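You operate a simulated robot arm through the tools that you are given. There is no shell and no other tool. Be economical: measure what you need, move in short steps, check, and stop when the job is done.

Carry out the task below with a simulated robot arm. There is one attempt and no reset: what you move stays moved.

Task
Stand the orange holder from the top of the blue mat beside the clear cup. It goes on the side that lies toward x +0.0, y -1.0 (a direction in the base frame), with about 3 cm between them.
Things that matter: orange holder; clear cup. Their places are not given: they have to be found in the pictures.

It is judged by the outcome, as a careful person would: the job done as asked, and still so three seconds after it is handed in. It fails if anything else is knocked over, pushed out of place, dropped, spilled or broken.

Robot
A 6-joint arm with a two-finger parallel gripper, fixed in place. Base frame: the origin is at the foot of the arm, x ahead of it, y to its left, z up; the work surface is at about z = 853. Lengths are in mm, angles in rad, forces in N, time in s.
With the tool pointing down near the work surface it reaches from about 260 to 680 mm from the base axis. Its first joint turns from -1.152 to 1.152 rad. Payload 2.9 kg.
The TCP is the grasp point between the finger pads, 30 mm short of the fingertips. In the tool frame z runs along the fingers and y along their closing line. Largest opening 110 mm; finger width 20, thickness 10; the body of the gripper, 48 by 112 mm, starts 55 mm behind the TCP.
Orientation is told as [roll, pitch, yaw] about the base's x, y, z axes, in that order, counted from this pose: with the fingers straight down and closing along the base's y, the tool's x points along the base's -x, its y along +y and its z along -z.

Tools
- The arm moves only by the tool play_rows. Its argument "rows" is a list of rows, each a list of 7 numbers: the shift along the tool's x, y, z in units of 50 mm (1.0 is 50 mm), then the turn, a rotation vector about the tool's x, y, z in units of 8 degrees (1.0 is 8 degrees), then the gripper command, from -1 (shut) to 1 (fully open), values between in proportion. In form: [[x, y, z, ax, ay, az, fingers], ...]. A call has 1 to 8 rows; each row shifts and turns the commanded pose from where the row before left it, along the tool's axes as they then stand. A call with a number of a shift or a turn outside -1 to 1 is refused whole. A row lasts 0.2 s, in which the tool goes at most 50 mm and 0.15 rad; a call with a longer step from one row to the next is refused whole, and so is a gripper value outside its range. A pose out of reach is approached as far as the arm can. The call stops where the force on the tool passes 40 N (or 10 N more than at its start, if that is more) or the arm is blocked; 0.2 s more then pass. The fingers move at their own pace (about 108 mm/s each) and stop on an object; they squeeze with about 45 N. The grip force told is the motor's: it shows also when the fingers shut on nothing. Time passes only in rows, and 0.2 s behind the last, so rows that do not move let the fingers close. The reply holds the time, the measured pose of the TCP, the force on the tool along the base axes, the opening and the grip force, in the units named above and with some noise.
- Cameras (640 x 400 px; columns grow to the right, rows downward): "scene" is fixed at [92.1, 451, 1384]; the picture's right is [-0.56, -0.83, 0.00], its down [-0.48, 0.33, -0.81] and it looks along [0.67, -0.46, -0.58] (base axes); focal length 353 px, centre (320, 200). "wrist" rides on the gripper at [-36, 0, -57] in the tool frame; the picture's right is [0.00, -1.00, 0.00], its down [0.97, 0.00, -0.24] and it looks along [0.24, 0.00, 0.97] (tool axes); focal length 218 px, centre (320, 200).
- get_image(camera): a new picture of that camera. It takes no simulated time.
- locate(camera, pixels): for up to 12 pixels [column, row] of the newest picture of that camera ("zoom" is the newest enlarged one), the place [x, y, z] in the base frame of the surface seen there, good to about 2 mm. It takes no simulated time.
- zoom(camera, box): a new picture of the part [left, top, right, bottom] of that camera's present view, enlarged. It takes no simulated time.
- job_done(): hands the job in; it is judged then, once.

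Keep the steps short. Do not move on a guess: measure, check each grasp and each placing, and mend mistakes. In all there are 60 turns and 30 pictures (those below and enlarged ones count). Leave the gripper open and the arm clear of the work at the hand-in unless told otherwise, and finish with a single line.

The tools are called after "Emit:" as name(argument=value, ...) on one line, values as JSON. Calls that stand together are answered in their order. play_rows: Moves the arm, as the interface text tells. Its arguments: {"type":"object","properties":{"rows":{"type":"array","items":{"type":"array","items":{"type":"number"}}}},"required":["rows"]} The other tools are called the same way: get_image (camera) takes a picture; locate (camera, pixels) gives the place of the surface under pixels of a picture; zoom (camera, box) takes an enlarged picture of a part of a camera's view; job_done () hands the job in.

At the start:

```text
time: 0.0
position: [439.8, 226.7, 1159.0]
tool_rot: [-0.001, 0.0, 0.0]
wrist_force: [0.9, 0.0, 0.2]
opening: 110.0
gripper_force: 0.0
```

scene: 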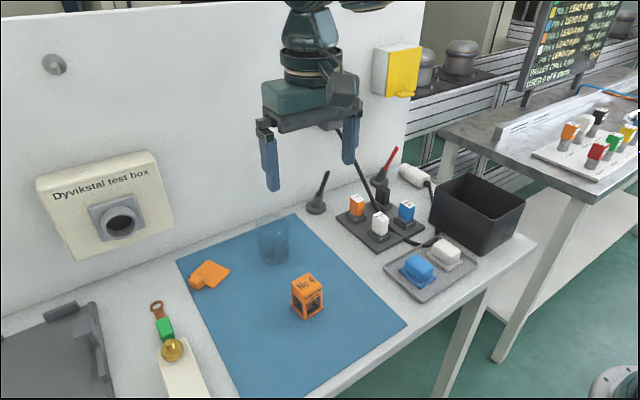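
wrist: 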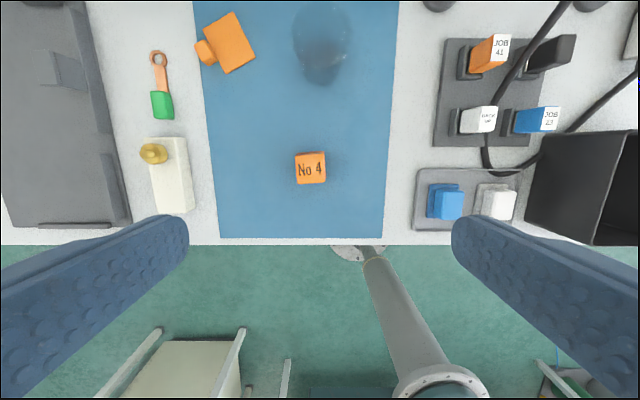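

I see two orange things on the mat: a cage-like block at about (306,297) and a flat piece at (208,275). The clear cup is at (273,242). I'll zoom in to tell them apart.

Emit:
zoom(camera="scene", box=[170, 200, 350, 330])

Emit:
zoom(camera="wrist", box=[180, 0, 400, 200])

```text
3.08 times, centred on (260, 265) of scene
```

zoom: 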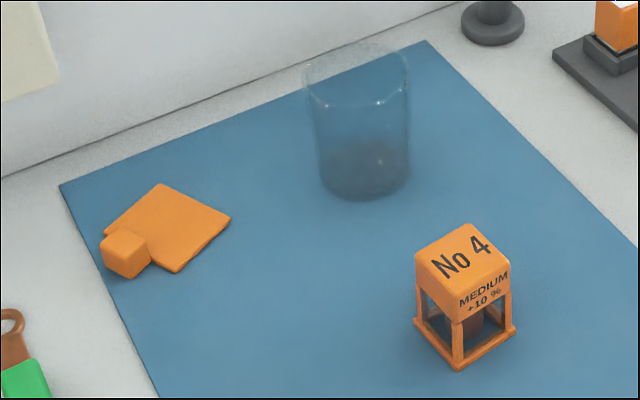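

```text
2.00 times, centred on (290, 100) of wrist
```

zoom: 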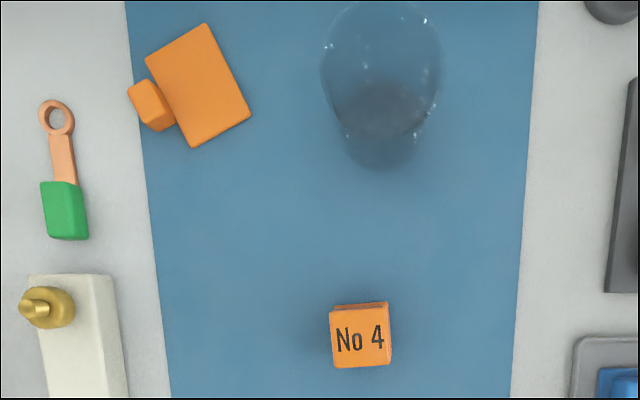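

The caged "No 4" block stands upright and looks like a holder with something inside. I'll measure it, the cup and the flat piece, and read the sign in case it helps identify the holder.

Emit:
zoom(camera="scene", box=[500, 0, 640, 90])

Emit:
zoom(camera="scene", box=[275, 260, 339, 330])

Emit:
locate(camera="scene", pixels=[[306, 282], [293, 287], [313, 273], [323, 284], [303, 296], [303, 319], [273, 255], [208, 275], [350, 340], [273, 263], [261, 250], [288, 250]])

Emit:
locate(camera="wrist", pixels=[[310, 168], [296, 156], [324, 154], [326, 182], [297, 183], [322, 45], [322, 84], [293, 35], [352, 35], [320, 8], [230, 45], [340, 200]])

```text
4.44 times, centred on (570, 45) of scene
```

zoom: 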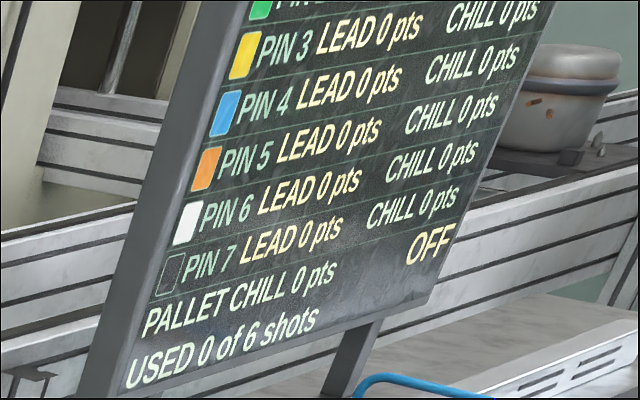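

```text
5.71 times, centred on (307, 295) of scene
```

zoom: 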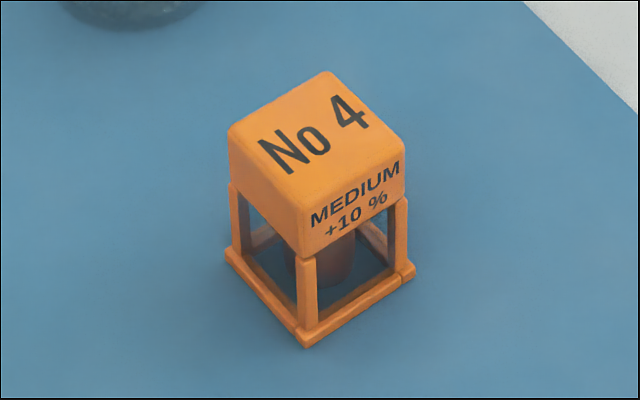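

```text
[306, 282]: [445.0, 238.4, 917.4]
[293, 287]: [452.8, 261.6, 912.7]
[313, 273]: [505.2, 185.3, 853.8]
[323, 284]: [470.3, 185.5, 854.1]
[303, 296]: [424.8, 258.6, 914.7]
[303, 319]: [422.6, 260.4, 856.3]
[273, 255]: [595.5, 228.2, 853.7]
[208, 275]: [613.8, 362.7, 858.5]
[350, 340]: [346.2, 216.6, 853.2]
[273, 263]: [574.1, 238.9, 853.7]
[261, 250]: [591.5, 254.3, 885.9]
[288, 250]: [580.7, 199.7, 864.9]
```

```text
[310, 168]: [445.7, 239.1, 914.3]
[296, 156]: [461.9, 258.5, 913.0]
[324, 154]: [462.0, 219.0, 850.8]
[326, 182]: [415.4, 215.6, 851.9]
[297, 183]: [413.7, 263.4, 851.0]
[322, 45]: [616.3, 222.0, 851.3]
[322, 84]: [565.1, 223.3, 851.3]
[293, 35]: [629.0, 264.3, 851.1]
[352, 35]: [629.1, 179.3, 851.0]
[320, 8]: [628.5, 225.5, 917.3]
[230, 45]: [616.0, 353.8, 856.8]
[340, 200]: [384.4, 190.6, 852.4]
```

The sign is about something else. The holder is the caged block: its top is at z≈915, it is about 40 mm wide, its centre is near (442,240), and it is turned about 4°. The cup is transparent, so I need a more careful reading of it. I'll move 130 mm in +x at the present height to look at the cup from above.

Emit:
play_rows(rows=[[-0.9, 0, 0, 0, 0, 0, 1], [-0.9, 0, 0, 0, 0, 0, 1], [-0.8, 0, 0, 0, 0, 0, 1], [0, 0, 0, 0, 0, 0, 1]])

Emit:
zoom(camera="wrist", box=[240, 60, 400, 160])

Emit:
zoom(camera="scene", box=[233, 200, 313, 280])

```text
time: 1.0
position: [571.6, 224.7, 1159.7]
tool_rot: [-0.001, 0.003, 0.001]
wrist_force: [0.1, 0.8, 0.0]
opening: 110.1
gripper_force: 0.1
```

```text
4.00 times, centred on (320, 110) of wrist
```

zoom: 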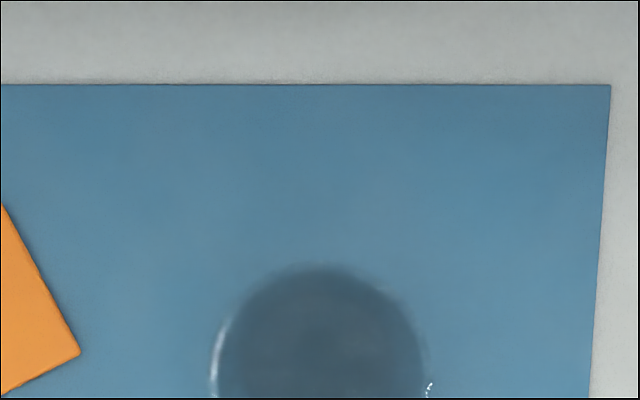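

```text
5.00 times, centred on (273, 240) of scene
```

zoom: 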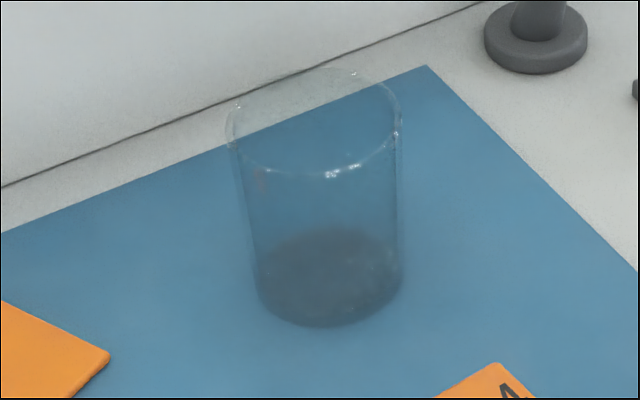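

Now the cup is close to below the camera. I'll take the area around it from the wrist and locate the base edge.

Emit:
zoom(camera="wrist", box=[240, 110, 400, 210])

Emit:
locate(camera="scene", pixels=[[274, 265], [260, 258], [289, 257], [274, 246], [255, 228], [289, 228], [275, 235]])

```text
4.00 times, centred on (320, 160) of wrist
```

zoom: 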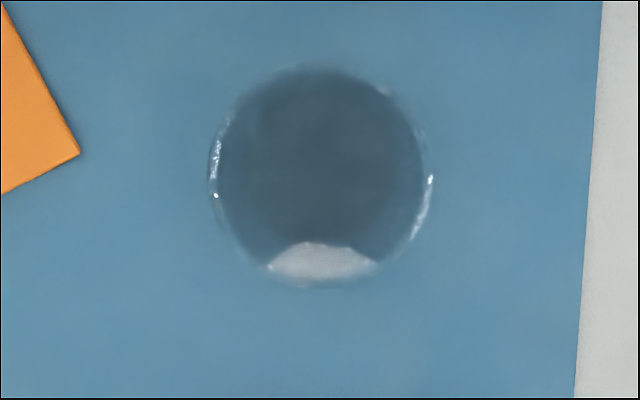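

```text
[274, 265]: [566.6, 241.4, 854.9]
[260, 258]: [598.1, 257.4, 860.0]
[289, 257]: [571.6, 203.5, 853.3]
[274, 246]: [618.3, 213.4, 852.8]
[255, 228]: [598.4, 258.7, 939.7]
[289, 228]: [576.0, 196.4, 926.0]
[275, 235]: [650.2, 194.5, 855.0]
```

The rim shows as a circle centred near (321,178) in this zoom, radius about 110. I'll locate the rim, the base and the mat edge.

Emit:
locate(camera="zoom", pixels=[[212, 178], [215, 195], [431, 180], [421, 220], [320, 66], [320, 285], [320, 150], [386, 92], [592, 178], [500, 178], [240, 100], [400, 250]])

```text
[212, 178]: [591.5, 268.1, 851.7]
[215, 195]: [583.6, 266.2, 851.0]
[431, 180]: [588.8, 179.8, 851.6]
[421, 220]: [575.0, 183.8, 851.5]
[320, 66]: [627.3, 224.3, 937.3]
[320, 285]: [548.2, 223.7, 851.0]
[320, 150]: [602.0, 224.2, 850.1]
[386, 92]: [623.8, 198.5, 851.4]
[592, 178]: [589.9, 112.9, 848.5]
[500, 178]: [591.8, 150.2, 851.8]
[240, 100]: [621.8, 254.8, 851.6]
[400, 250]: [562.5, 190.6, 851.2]
```

Cup: centre about (597,224.5), rim radius about 34.5, rim z≈940. The target centre for the holder is about (597,138). The mat edge is at y≈113, so that spot is free. I'll grip along x so no finger comes between holder and cup. Next I go back over the holder and start the turn.

Emit:
play_rows(rows=[[0.9, 0.14, 0, 0, 0, 0, 1], [0.9, 0.14, 0, 0, 0, 0, 1], [0.75, 0, 0, 0, 0, 0, 1], [0, 0, 0, 0, 0, 1, 1], [0, 0, 0, 0, 0, 1, 1], [0, 0, 0, 0, 0, 1, 1], [0, 0, 0, 0, 0, 1, 1], [0, 0, 0, 0, 0, 1, 1]])

Emit:
play_rows(rows=[[0, 0, 0, 0, 0, 1, 1], [0, 0, 0, 0, 0, 1, 1], [0, 0, 0, 0, 0, 1, 1], [0, 0, 0, 0, 0, 1, 1], [0, 0, 0, 0, 0, 1, 1], [0, 0, 0, 0, 0, 0.7, 1], [0, 0, 0, 0, 0, 0, 1]])

Emit:
get_image(camera="wrist")

```text
time: 2.8
position: [443.7, 240.9, 1158.5]
tool_rot: [0.0, 0.0, -0.702]
wrist_force: [0.0, -0.4, 0.2]
opening: 110.0
gripper_force: 0.0
```

```text
time: 4.4
position: [443.0, 239.7, 1159.0]
tool_rot: [-0.001, 0.001, -1.497]
wrist_force: [-0.3, -0.9, 0.4]
opening: 110.0
gripper_force: 0.0
```

```text
20 pictures are left
```

wrist: 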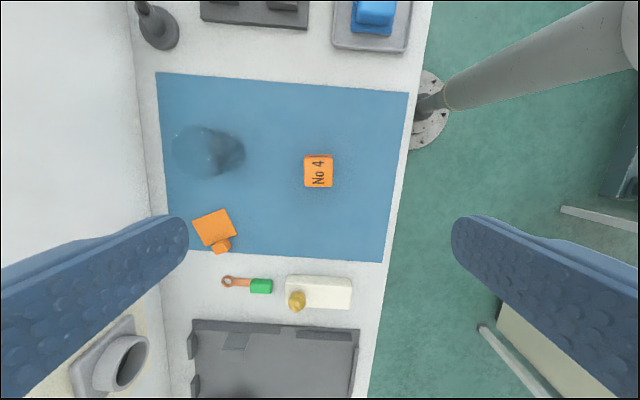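

The turn worked and the holder appears square to the fingers at (318,171). I'll check the wall distance, descend 140 mm and look again.

Emit:
locate(camera="wrist", pixels=[[318, 171], [138, 100], [100, 100], [145, 150], [305, 171], [333, 171]])

Emit:
play_rows(rows=[[0, 0, 0.8, 0, 0, 0, 1], [0, 0, 0.8, 0, 0, 0, 1], [0, 0, 0.8, 0, 0, 0, 1], [0, 0, 0.4, 0, 0, 0, 1], [0, 0, 0, 0, 0, 0, 1]])

Emit:
zoom(camera="wrist", box=[240, 80, 400, 200])

```text
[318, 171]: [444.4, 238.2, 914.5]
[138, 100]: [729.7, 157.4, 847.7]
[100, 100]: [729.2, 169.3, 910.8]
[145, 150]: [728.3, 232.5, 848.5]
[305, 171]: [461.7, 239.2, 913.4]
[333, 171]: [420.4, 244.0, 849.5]
```

```text
time: 5.6
position: [442.6, 239.7, 1017.5]
tool_rot: [0.0, -0.003, -1.494]
wrist_force: [0.4, -0.5, 0.0]
opening: 109.9
gripper_force: 0.0
```

```text
3.33 times, centred on (320, 140) of wrist
```

zoom: 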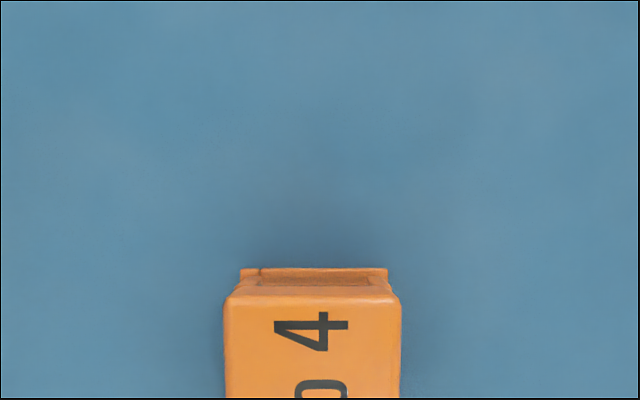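

Wall is at x≈729, so there is room. The holder is well aligned. I'll look at the lower part for its centre along y.

Emit:
zoom(camera="wrist", box=[240, 140, 400, 240])

Emit:
locate(camera="zoom", pixels=[[235, 140], [390, 140], [312, 110], [312, 280], [240, 66], [386, 66], [235, 250], [390, 250]])

```text
4.00 times, centred on (320, 190) of wrist
```

zoom: 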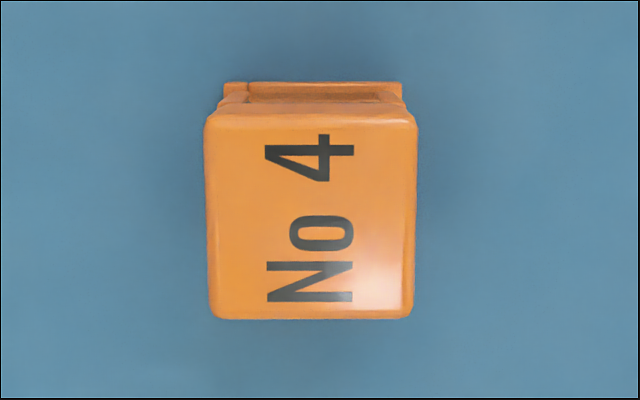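

```text
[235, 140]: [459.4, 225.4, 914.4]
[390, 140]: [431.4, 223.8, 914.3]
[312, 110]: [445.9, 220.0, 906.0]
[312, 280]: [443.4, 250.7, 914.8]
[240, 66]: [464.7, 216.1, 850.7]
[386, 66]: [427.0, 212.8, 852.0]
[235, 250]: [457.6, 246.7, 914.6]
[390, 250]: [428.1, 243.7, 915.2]
```

The cap is about 39 mm wide, centred at about (444.4,239.2), from z≈892 to 915. The base flange is about 45 mm wide. I'll descend to TCP z≈901, so the tips are near 871 and above the flange, with a 1.8 mm correction in x.

Emit:
play_rows(rows=[[0, 0.036, 0.6, 0, 0, 0, 1], [0, 0, 0.6, 0, 0, 0, 1], [0, 0, 0.6, 0, 0, 0, 1], [0, 0, 0.53, 0, 0, 0, 1], [0, 0, 0, 0, 0, 0, 1]])

Emit:
get_image(camera="scene")

```text
time: 6.8
position: [444.9, 241.9, 902.0]
tool_rot: [-0.001, -0.001, -1.493]
wrist_force: [-0.2, 0.1, -0.4]
opening: 110.0
gripper_force: 0.1
```

```text
17 pictures are left
```

scene: 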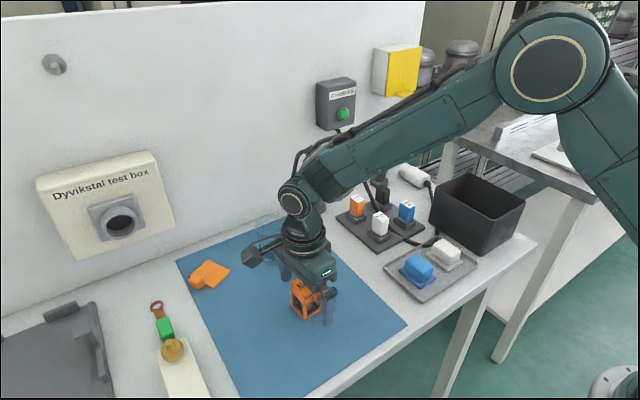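

The fingers straddle the holder. I'll correct y by -2 mm and close.

Emit:
play_rows(rows=[[-0.04, 0, 0, 0, 0, 0, 0.3], [0, 0, 0, 0, 0, 0, -0.1], [0, 0, 0, 0, 0, 0, -0.4], [0, 0, 0, 0, 0, 0, -0.5], [0, 0, 0, 0, 0, 0, -0.5]])

Emit:
zoom(camera="scene", box=[230, 230, 370, 330])

```text
time: 8.0
position: [444.6, 238.8, 901.8]
tool_rot: [0.001, 0.0, -1.494]
wrist_force: [0.4, 0.2, 0.2]
opening: 39.4
gripper_force: 44.8
```

```text
4.00 times, centred on (300, 280) of scene
```

zoom: 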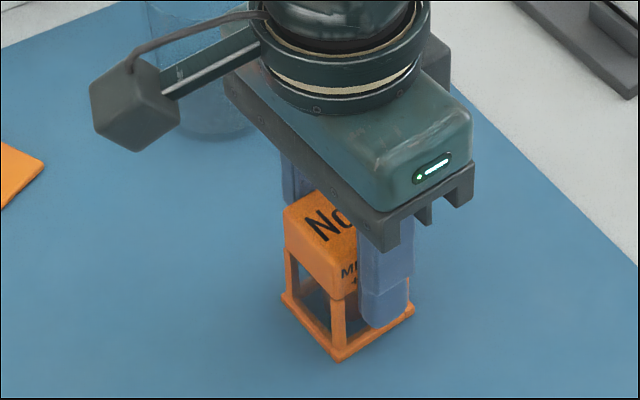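

The grip holds at 39.4 mm and 45 N. A box on a rail sticks out of the wrist on the +y side (zoom (130,110)), which would be the cup's side. I'll measure it before moving.

Emit:
locate(camera="zoom", pixels=[[105, 110], [135, 145], [155, 110], [200, 75], [170, 100], [130, 70], [240, 110], [420, 130], [90, 95], [180, 120]])

```text
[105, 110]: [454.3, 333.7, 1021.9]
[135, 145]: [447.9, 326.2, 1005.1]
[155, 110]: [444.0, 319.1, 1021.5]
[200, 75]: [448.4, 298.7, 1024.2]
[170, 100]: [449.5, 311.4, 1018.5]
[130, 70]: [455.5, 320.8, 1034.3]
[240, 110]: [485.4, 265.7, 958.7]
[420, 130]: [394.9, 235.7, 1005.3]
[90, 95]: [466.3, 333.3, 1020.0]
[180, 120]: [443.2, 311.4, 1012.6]
```

The box's bottom is at about z 1003, 100 mm above the TCP and 60 mm above the cup rim, so it clears. I'll lift 50 mm first, square the holder by 4.4°, and check the hold.

Emit:
play_rows(rows=[[0, 0, -0.3, 0, 0, 0, -0.5], [0, 0, -0.4, 0, 0, 0, -0.5], [0, 0, -0.4, 0, 0, 0.55, -0.5], [0, 0, 0, 0, 0, 0, -0.5]])

Emit:
zoom(camera="scene", box=[230, 200, 370, 330])

```text
time: 9.0
position: [446.7, 238.6, 957.0]
tool_rot: [-0.001, 0.001, -1.57]
wrist_force: [0.0, -1.0, -1.4]
opening: 39.3
gripper_force: 44.7
```

```text
3.08 times, centred on (300, 265) of scene
```

zoom: 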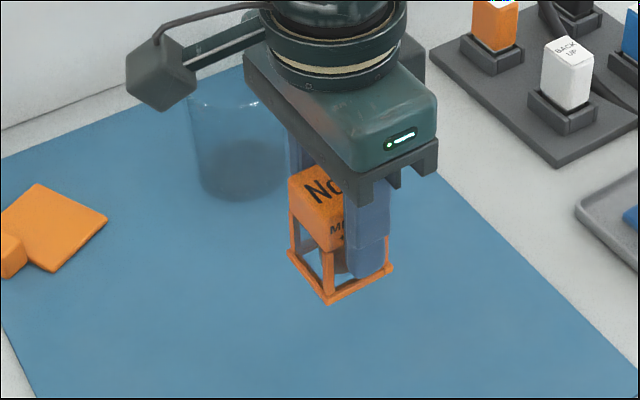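

The holder came up whole and nothing was left behind. I'll check the black post near scene (316,205), then move -y 100 mm.

Emit:
locate(camera="scene", pixels=[[316, 207], [325, 176], [322, 188], [345, 225]])

Emit:
play_rows(rows=[[-0.5, 0, 0, 0, 0, 0, -0.5], [-0.5, 0, 0, 0, 0, 0, -0.5], [-0.5, 0, 0, 0, 0, 0, -0.5], [-0.5, 0, 0, 0, 0, 0, -0.5], [0, 0, 0, 0, 0, 0, -0.5]])

```text
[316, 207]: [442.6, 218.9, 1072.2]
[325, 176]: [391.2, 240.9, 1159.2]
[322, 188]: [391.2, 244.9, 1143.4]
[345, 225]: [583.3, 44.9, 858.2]
```

```text
time: 10.2
position: [443.9, 139.1, 955.3]
tool_rot: [0.0, 0.0, -1.571]
wrist_force: [-0.1, 0.2, -0.6]
opening: 39.3
gripper_force: 45.2
```

The arm was hiding the post. It's now at y≈139, so I'll look again.

Emit:
get_image(camera="scene")

Emit:
get_image(camera="wrist")

```text
14 pictures are left
```

scene: 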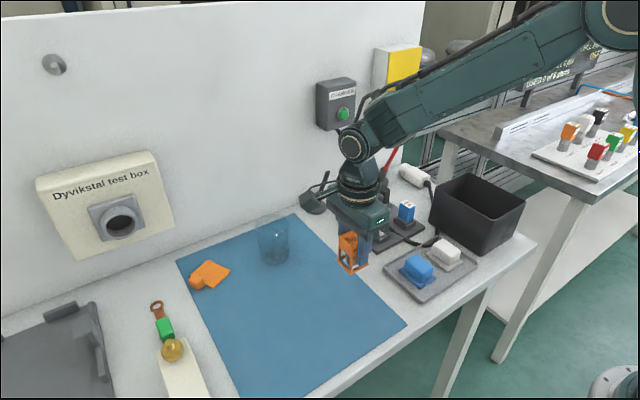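

```text
13 pictures are left
```

wrist: 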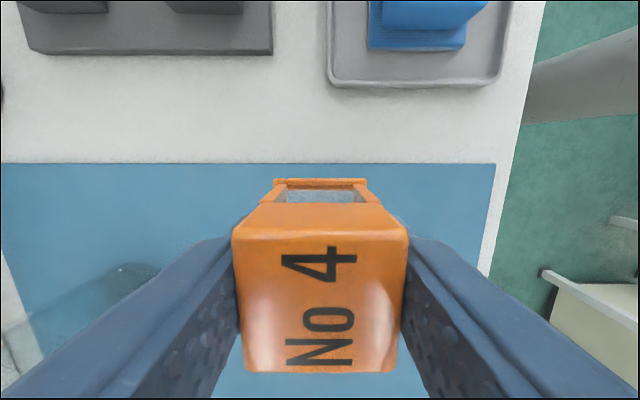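

The post stands near (680,59), and the pin tray and its pins lie at y below about 50. The gripper at y≈138 and x≤655 clears all of it. Next I move +x 153 mm at this height.

Emit:
play_rows(rows=[[0, 0.5, 0, 0, 0, 0, -0.5], [0, 0.6, 0, 0, 0, 0, -0.5], [0, 0.7, 0, 0, 0, 0, -0.5], [0, 0.7, 0, 0, 0, 0, -0.5], [0, 0.54, 0, 0, 0, 0, -0.5], [0, 0, 0, 0, 0, 0, -0.5]])

Emit:
get_image(camera="scene")

Emit:
get_image(camera="wrist")

```text
time: 11.6
position: [597.3, 138.7, 959.1]
tool_rot: [-0.002, 0.001, -1.571]
wrist_force: [-0.2, 0.6, -1.0]
opening: 39.4
gripper_force: 45.0
```

```text
12 pictures are left
```

scene: 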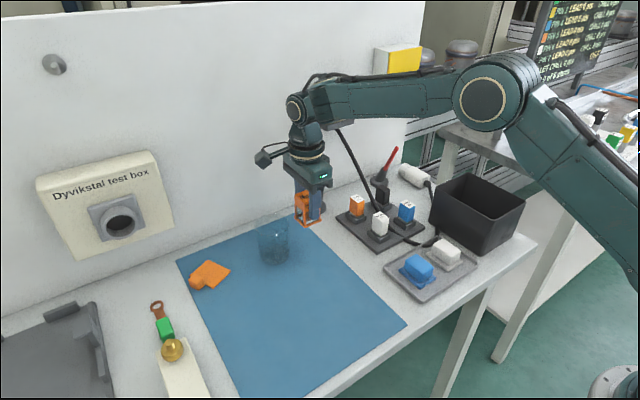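

```text
11 pictures are left
```

wrist: 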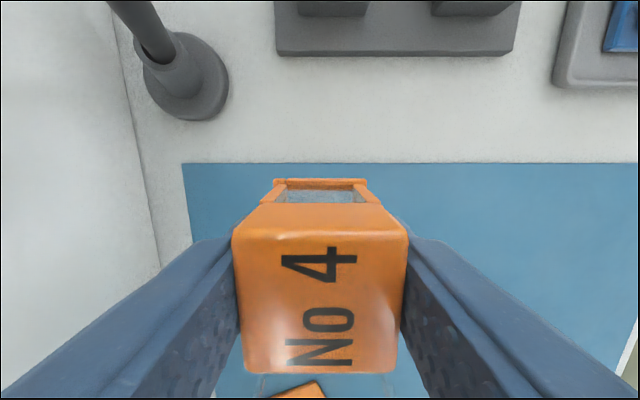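

All is clear on both sides. I'll lower 50 mm, then go down in small steps to contact.

Emit:
play_rows(rows=[[0, 0, 0.4, 0, 0, 0, -0.5], [0, 0, 0.4, 0, 0, 0, -0.5], [0, 0, 0.2, 0, 0, 0, -0.5], [0, 0, 0, 0, 0, 0, -0.5]])

Emit:
zoom(camera="scene", box=[240, 180, 360, 280])

```text
time: 12.6
position: [597.5, 139.2, 909.0]
tool_rot: [0.0, -0.001, -1.572]
wrist_force: [0.9, 0.5, -0.9]
opening: 39.6
gripper_force: 45.2
```

```text
4.00 times, centred on (300, 230) of scene
```

zoom: 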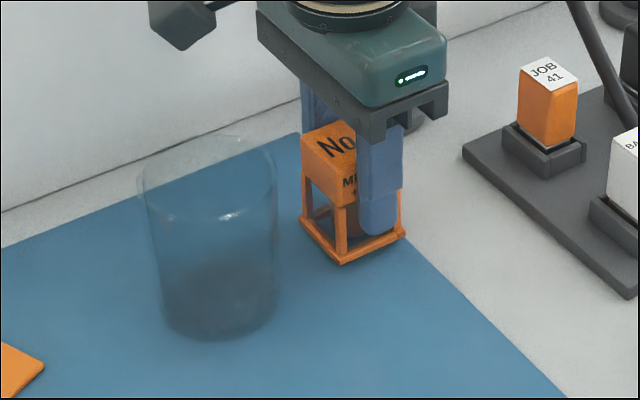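

Still a few mm above the mat, with the cup clear. I'll lower in 1.5 mm steps while watching the force.

Emit:
play_rows(rows=[[0, 0, 0.04, 0, 0, 0, -0.5], [0, 0, 0.03, 0, 0, 0, -0.5], [0, 0, 0.03, 0, 0, 0, -0.5], [0, 0, 0, 0, 0, 0, -0.5]])

```text
time: 13.6
position: [596.7, 138.1, 902.3]
tool_rot: [0.001, 0.001, -1.571]
wrist_force: [0.2, 0.2, -1.2]
opening: 39.4
gripper_force: 45.4
```

Emit:
play_rows(rows=[[0, 0, 0.02, 0, 0, 0, -0.5], [0, 0, 0, 0, 0, 0, -0.5]])

```text
time: 14.2
position: [596.9, 138.4, 902.4]
tool_rot: [-0.001, 0.0, -1.571]
wrist_force: [1.0, -0.2, -0.7]
opening: 39.6
gripper_force: 44.5
```

No contact force yet, so I continue with 1 mm steps.

Emit:
play_rows(rows=[[0, 0, 0.02, 0, 0, 0, -0.5], [0, 0, 0, 0, 0, 0, -0.5]])

Emit:
zoom(camera="scene", box=[280, 200, 360, 260])

```text
time: 14.8
position: [597.8, 137.9, 902.3]
tool_rot: [0.002, 0.0, -1.571]
wrist_force: [-3.2, -1.7, 8.2]
opening: 39.3
gripper_force: 44.7
```

```text
6.67 times, centred on (320, 230) of scene
```

zoom: 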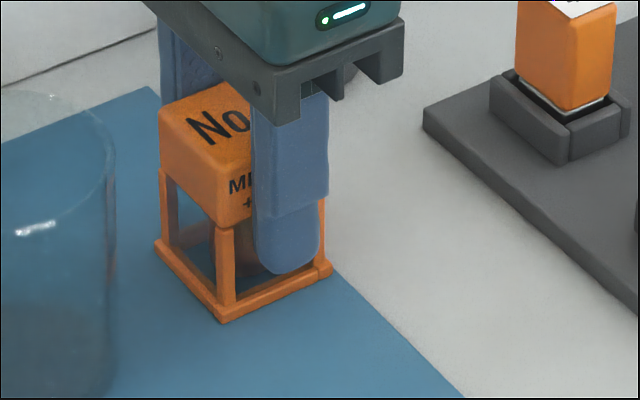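

Upward force of 8 N: the base is resting on the mat. I'll open gently to about 75 mm, then rise straight up.

Emit:
play_rows(rows=[[0, 0, 0, 0, 0, 0, -0.1], [0, 0, 0, 0, 0, 0, 0.35], [0, 0, 0, 0, 0, 0, 0.35]])

Emit:
play_rows(rows=[[0, 0, -0.3, 0, 0, 0, 0.35], [0, 0, -0.6, 0, 0, 0, 0.35], [0, 0, -0.8, 0, 0, 0, 0.35], [0, 0, -0.9, 0, 0, 0, 0.35], [0, 0, -0.9, 0, 0, 0, 0.35], [0, 0, 0, 0, 0, 0, 0.35]])

Emit:
zoom(camera="wrist", box=[160, 60, 480, 260])

Emit:
zoom(camera="scene", box=[240, 190, 360, 280])

```text
time: 15.6
position: [596.5, 138.0, 899.0]
tool_rot: [-0.001, 0.002, -1.571]
wrist_force: [0.1, 0.3, 0.9]
opening: 73.9
gripper_force: 0.0
```

```text
time: 17.0
position: [596.2, 137.2, 1076.5]
tool_rot: [0.0, -0.001, -1.572]
wrist_force: [-0.9, 0.2, -0.3]
opening: 74.0
gripper_force: 0.0
```

```text
2.00 times, centred on (320, 160) of wrist
```

zoom: 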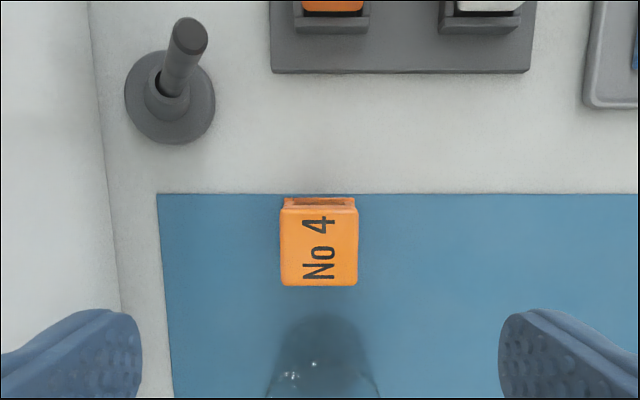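

```text
4.44 times, centred on (300, 235) of scene
```

zoom: 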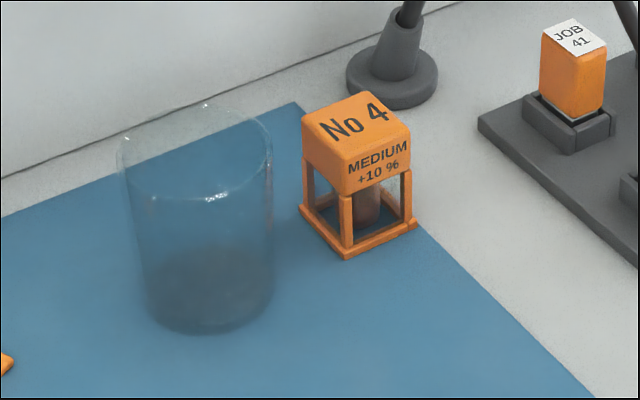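

The holder stands upright and whole. I'll measure its base and top to confirm the gap.

Emit:
locate(camera="zoom", pixels=[[303, 211], [346, 256], [415, 224], [355, 120], [350, 190], [305, 120], [325, 234], [205, 333]])

Emit:
play_rows(rows=[[0, 0, -0.8, 0, 0, 0, 1], [0, 0, -0.8, 0, 0, 0, 1], [0, -0.8, 0, 0, 0, 0, 1], [0, -0.8, 0, 0, 0, 0, 1], [0, -0.8, 0, 0, 0, 0, 1], [0, 0, 0, 0, 0, 0, 1]])

Emit:
get_image(camera="wrist")

```text
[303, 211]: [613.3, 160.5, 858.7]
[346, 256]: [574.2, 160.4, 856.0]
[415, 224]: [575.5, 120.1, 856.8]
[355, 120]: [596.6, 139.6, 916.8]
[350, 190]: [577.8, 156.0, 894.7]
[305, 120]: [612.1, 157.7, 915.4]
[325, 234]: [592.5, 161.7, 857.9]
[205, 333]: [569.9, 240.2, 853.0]
```

```text
time: 18.4
position: [476.3, 138.9, 1155.9]
tool_rot: [0.0, -0.001, -1.57]
wrist_force: [1.2, 0.0, -0.6]
opening: 110.2
gripper_force: 0.0
```

```text
6 pictures are left
```

wrist: 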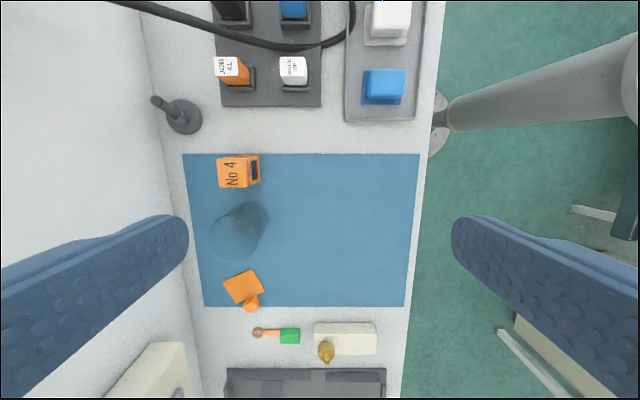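

The holder's near side is at y≈161 and the cup's side at y≈190.5, so the gap is about 29–30 mm. They line up in x (holder ≈595, cup ≈597). Nothing else has moved, the gripper is open and the arm is clear, so I'm handing in.

Emit:
job_done()

```text
The job is handed in.
```

The orange "No 4" holder now stands upright on the blue mat, on the −y side of the clear cup with a measured gap of about 3 cm, and the job is handed in.
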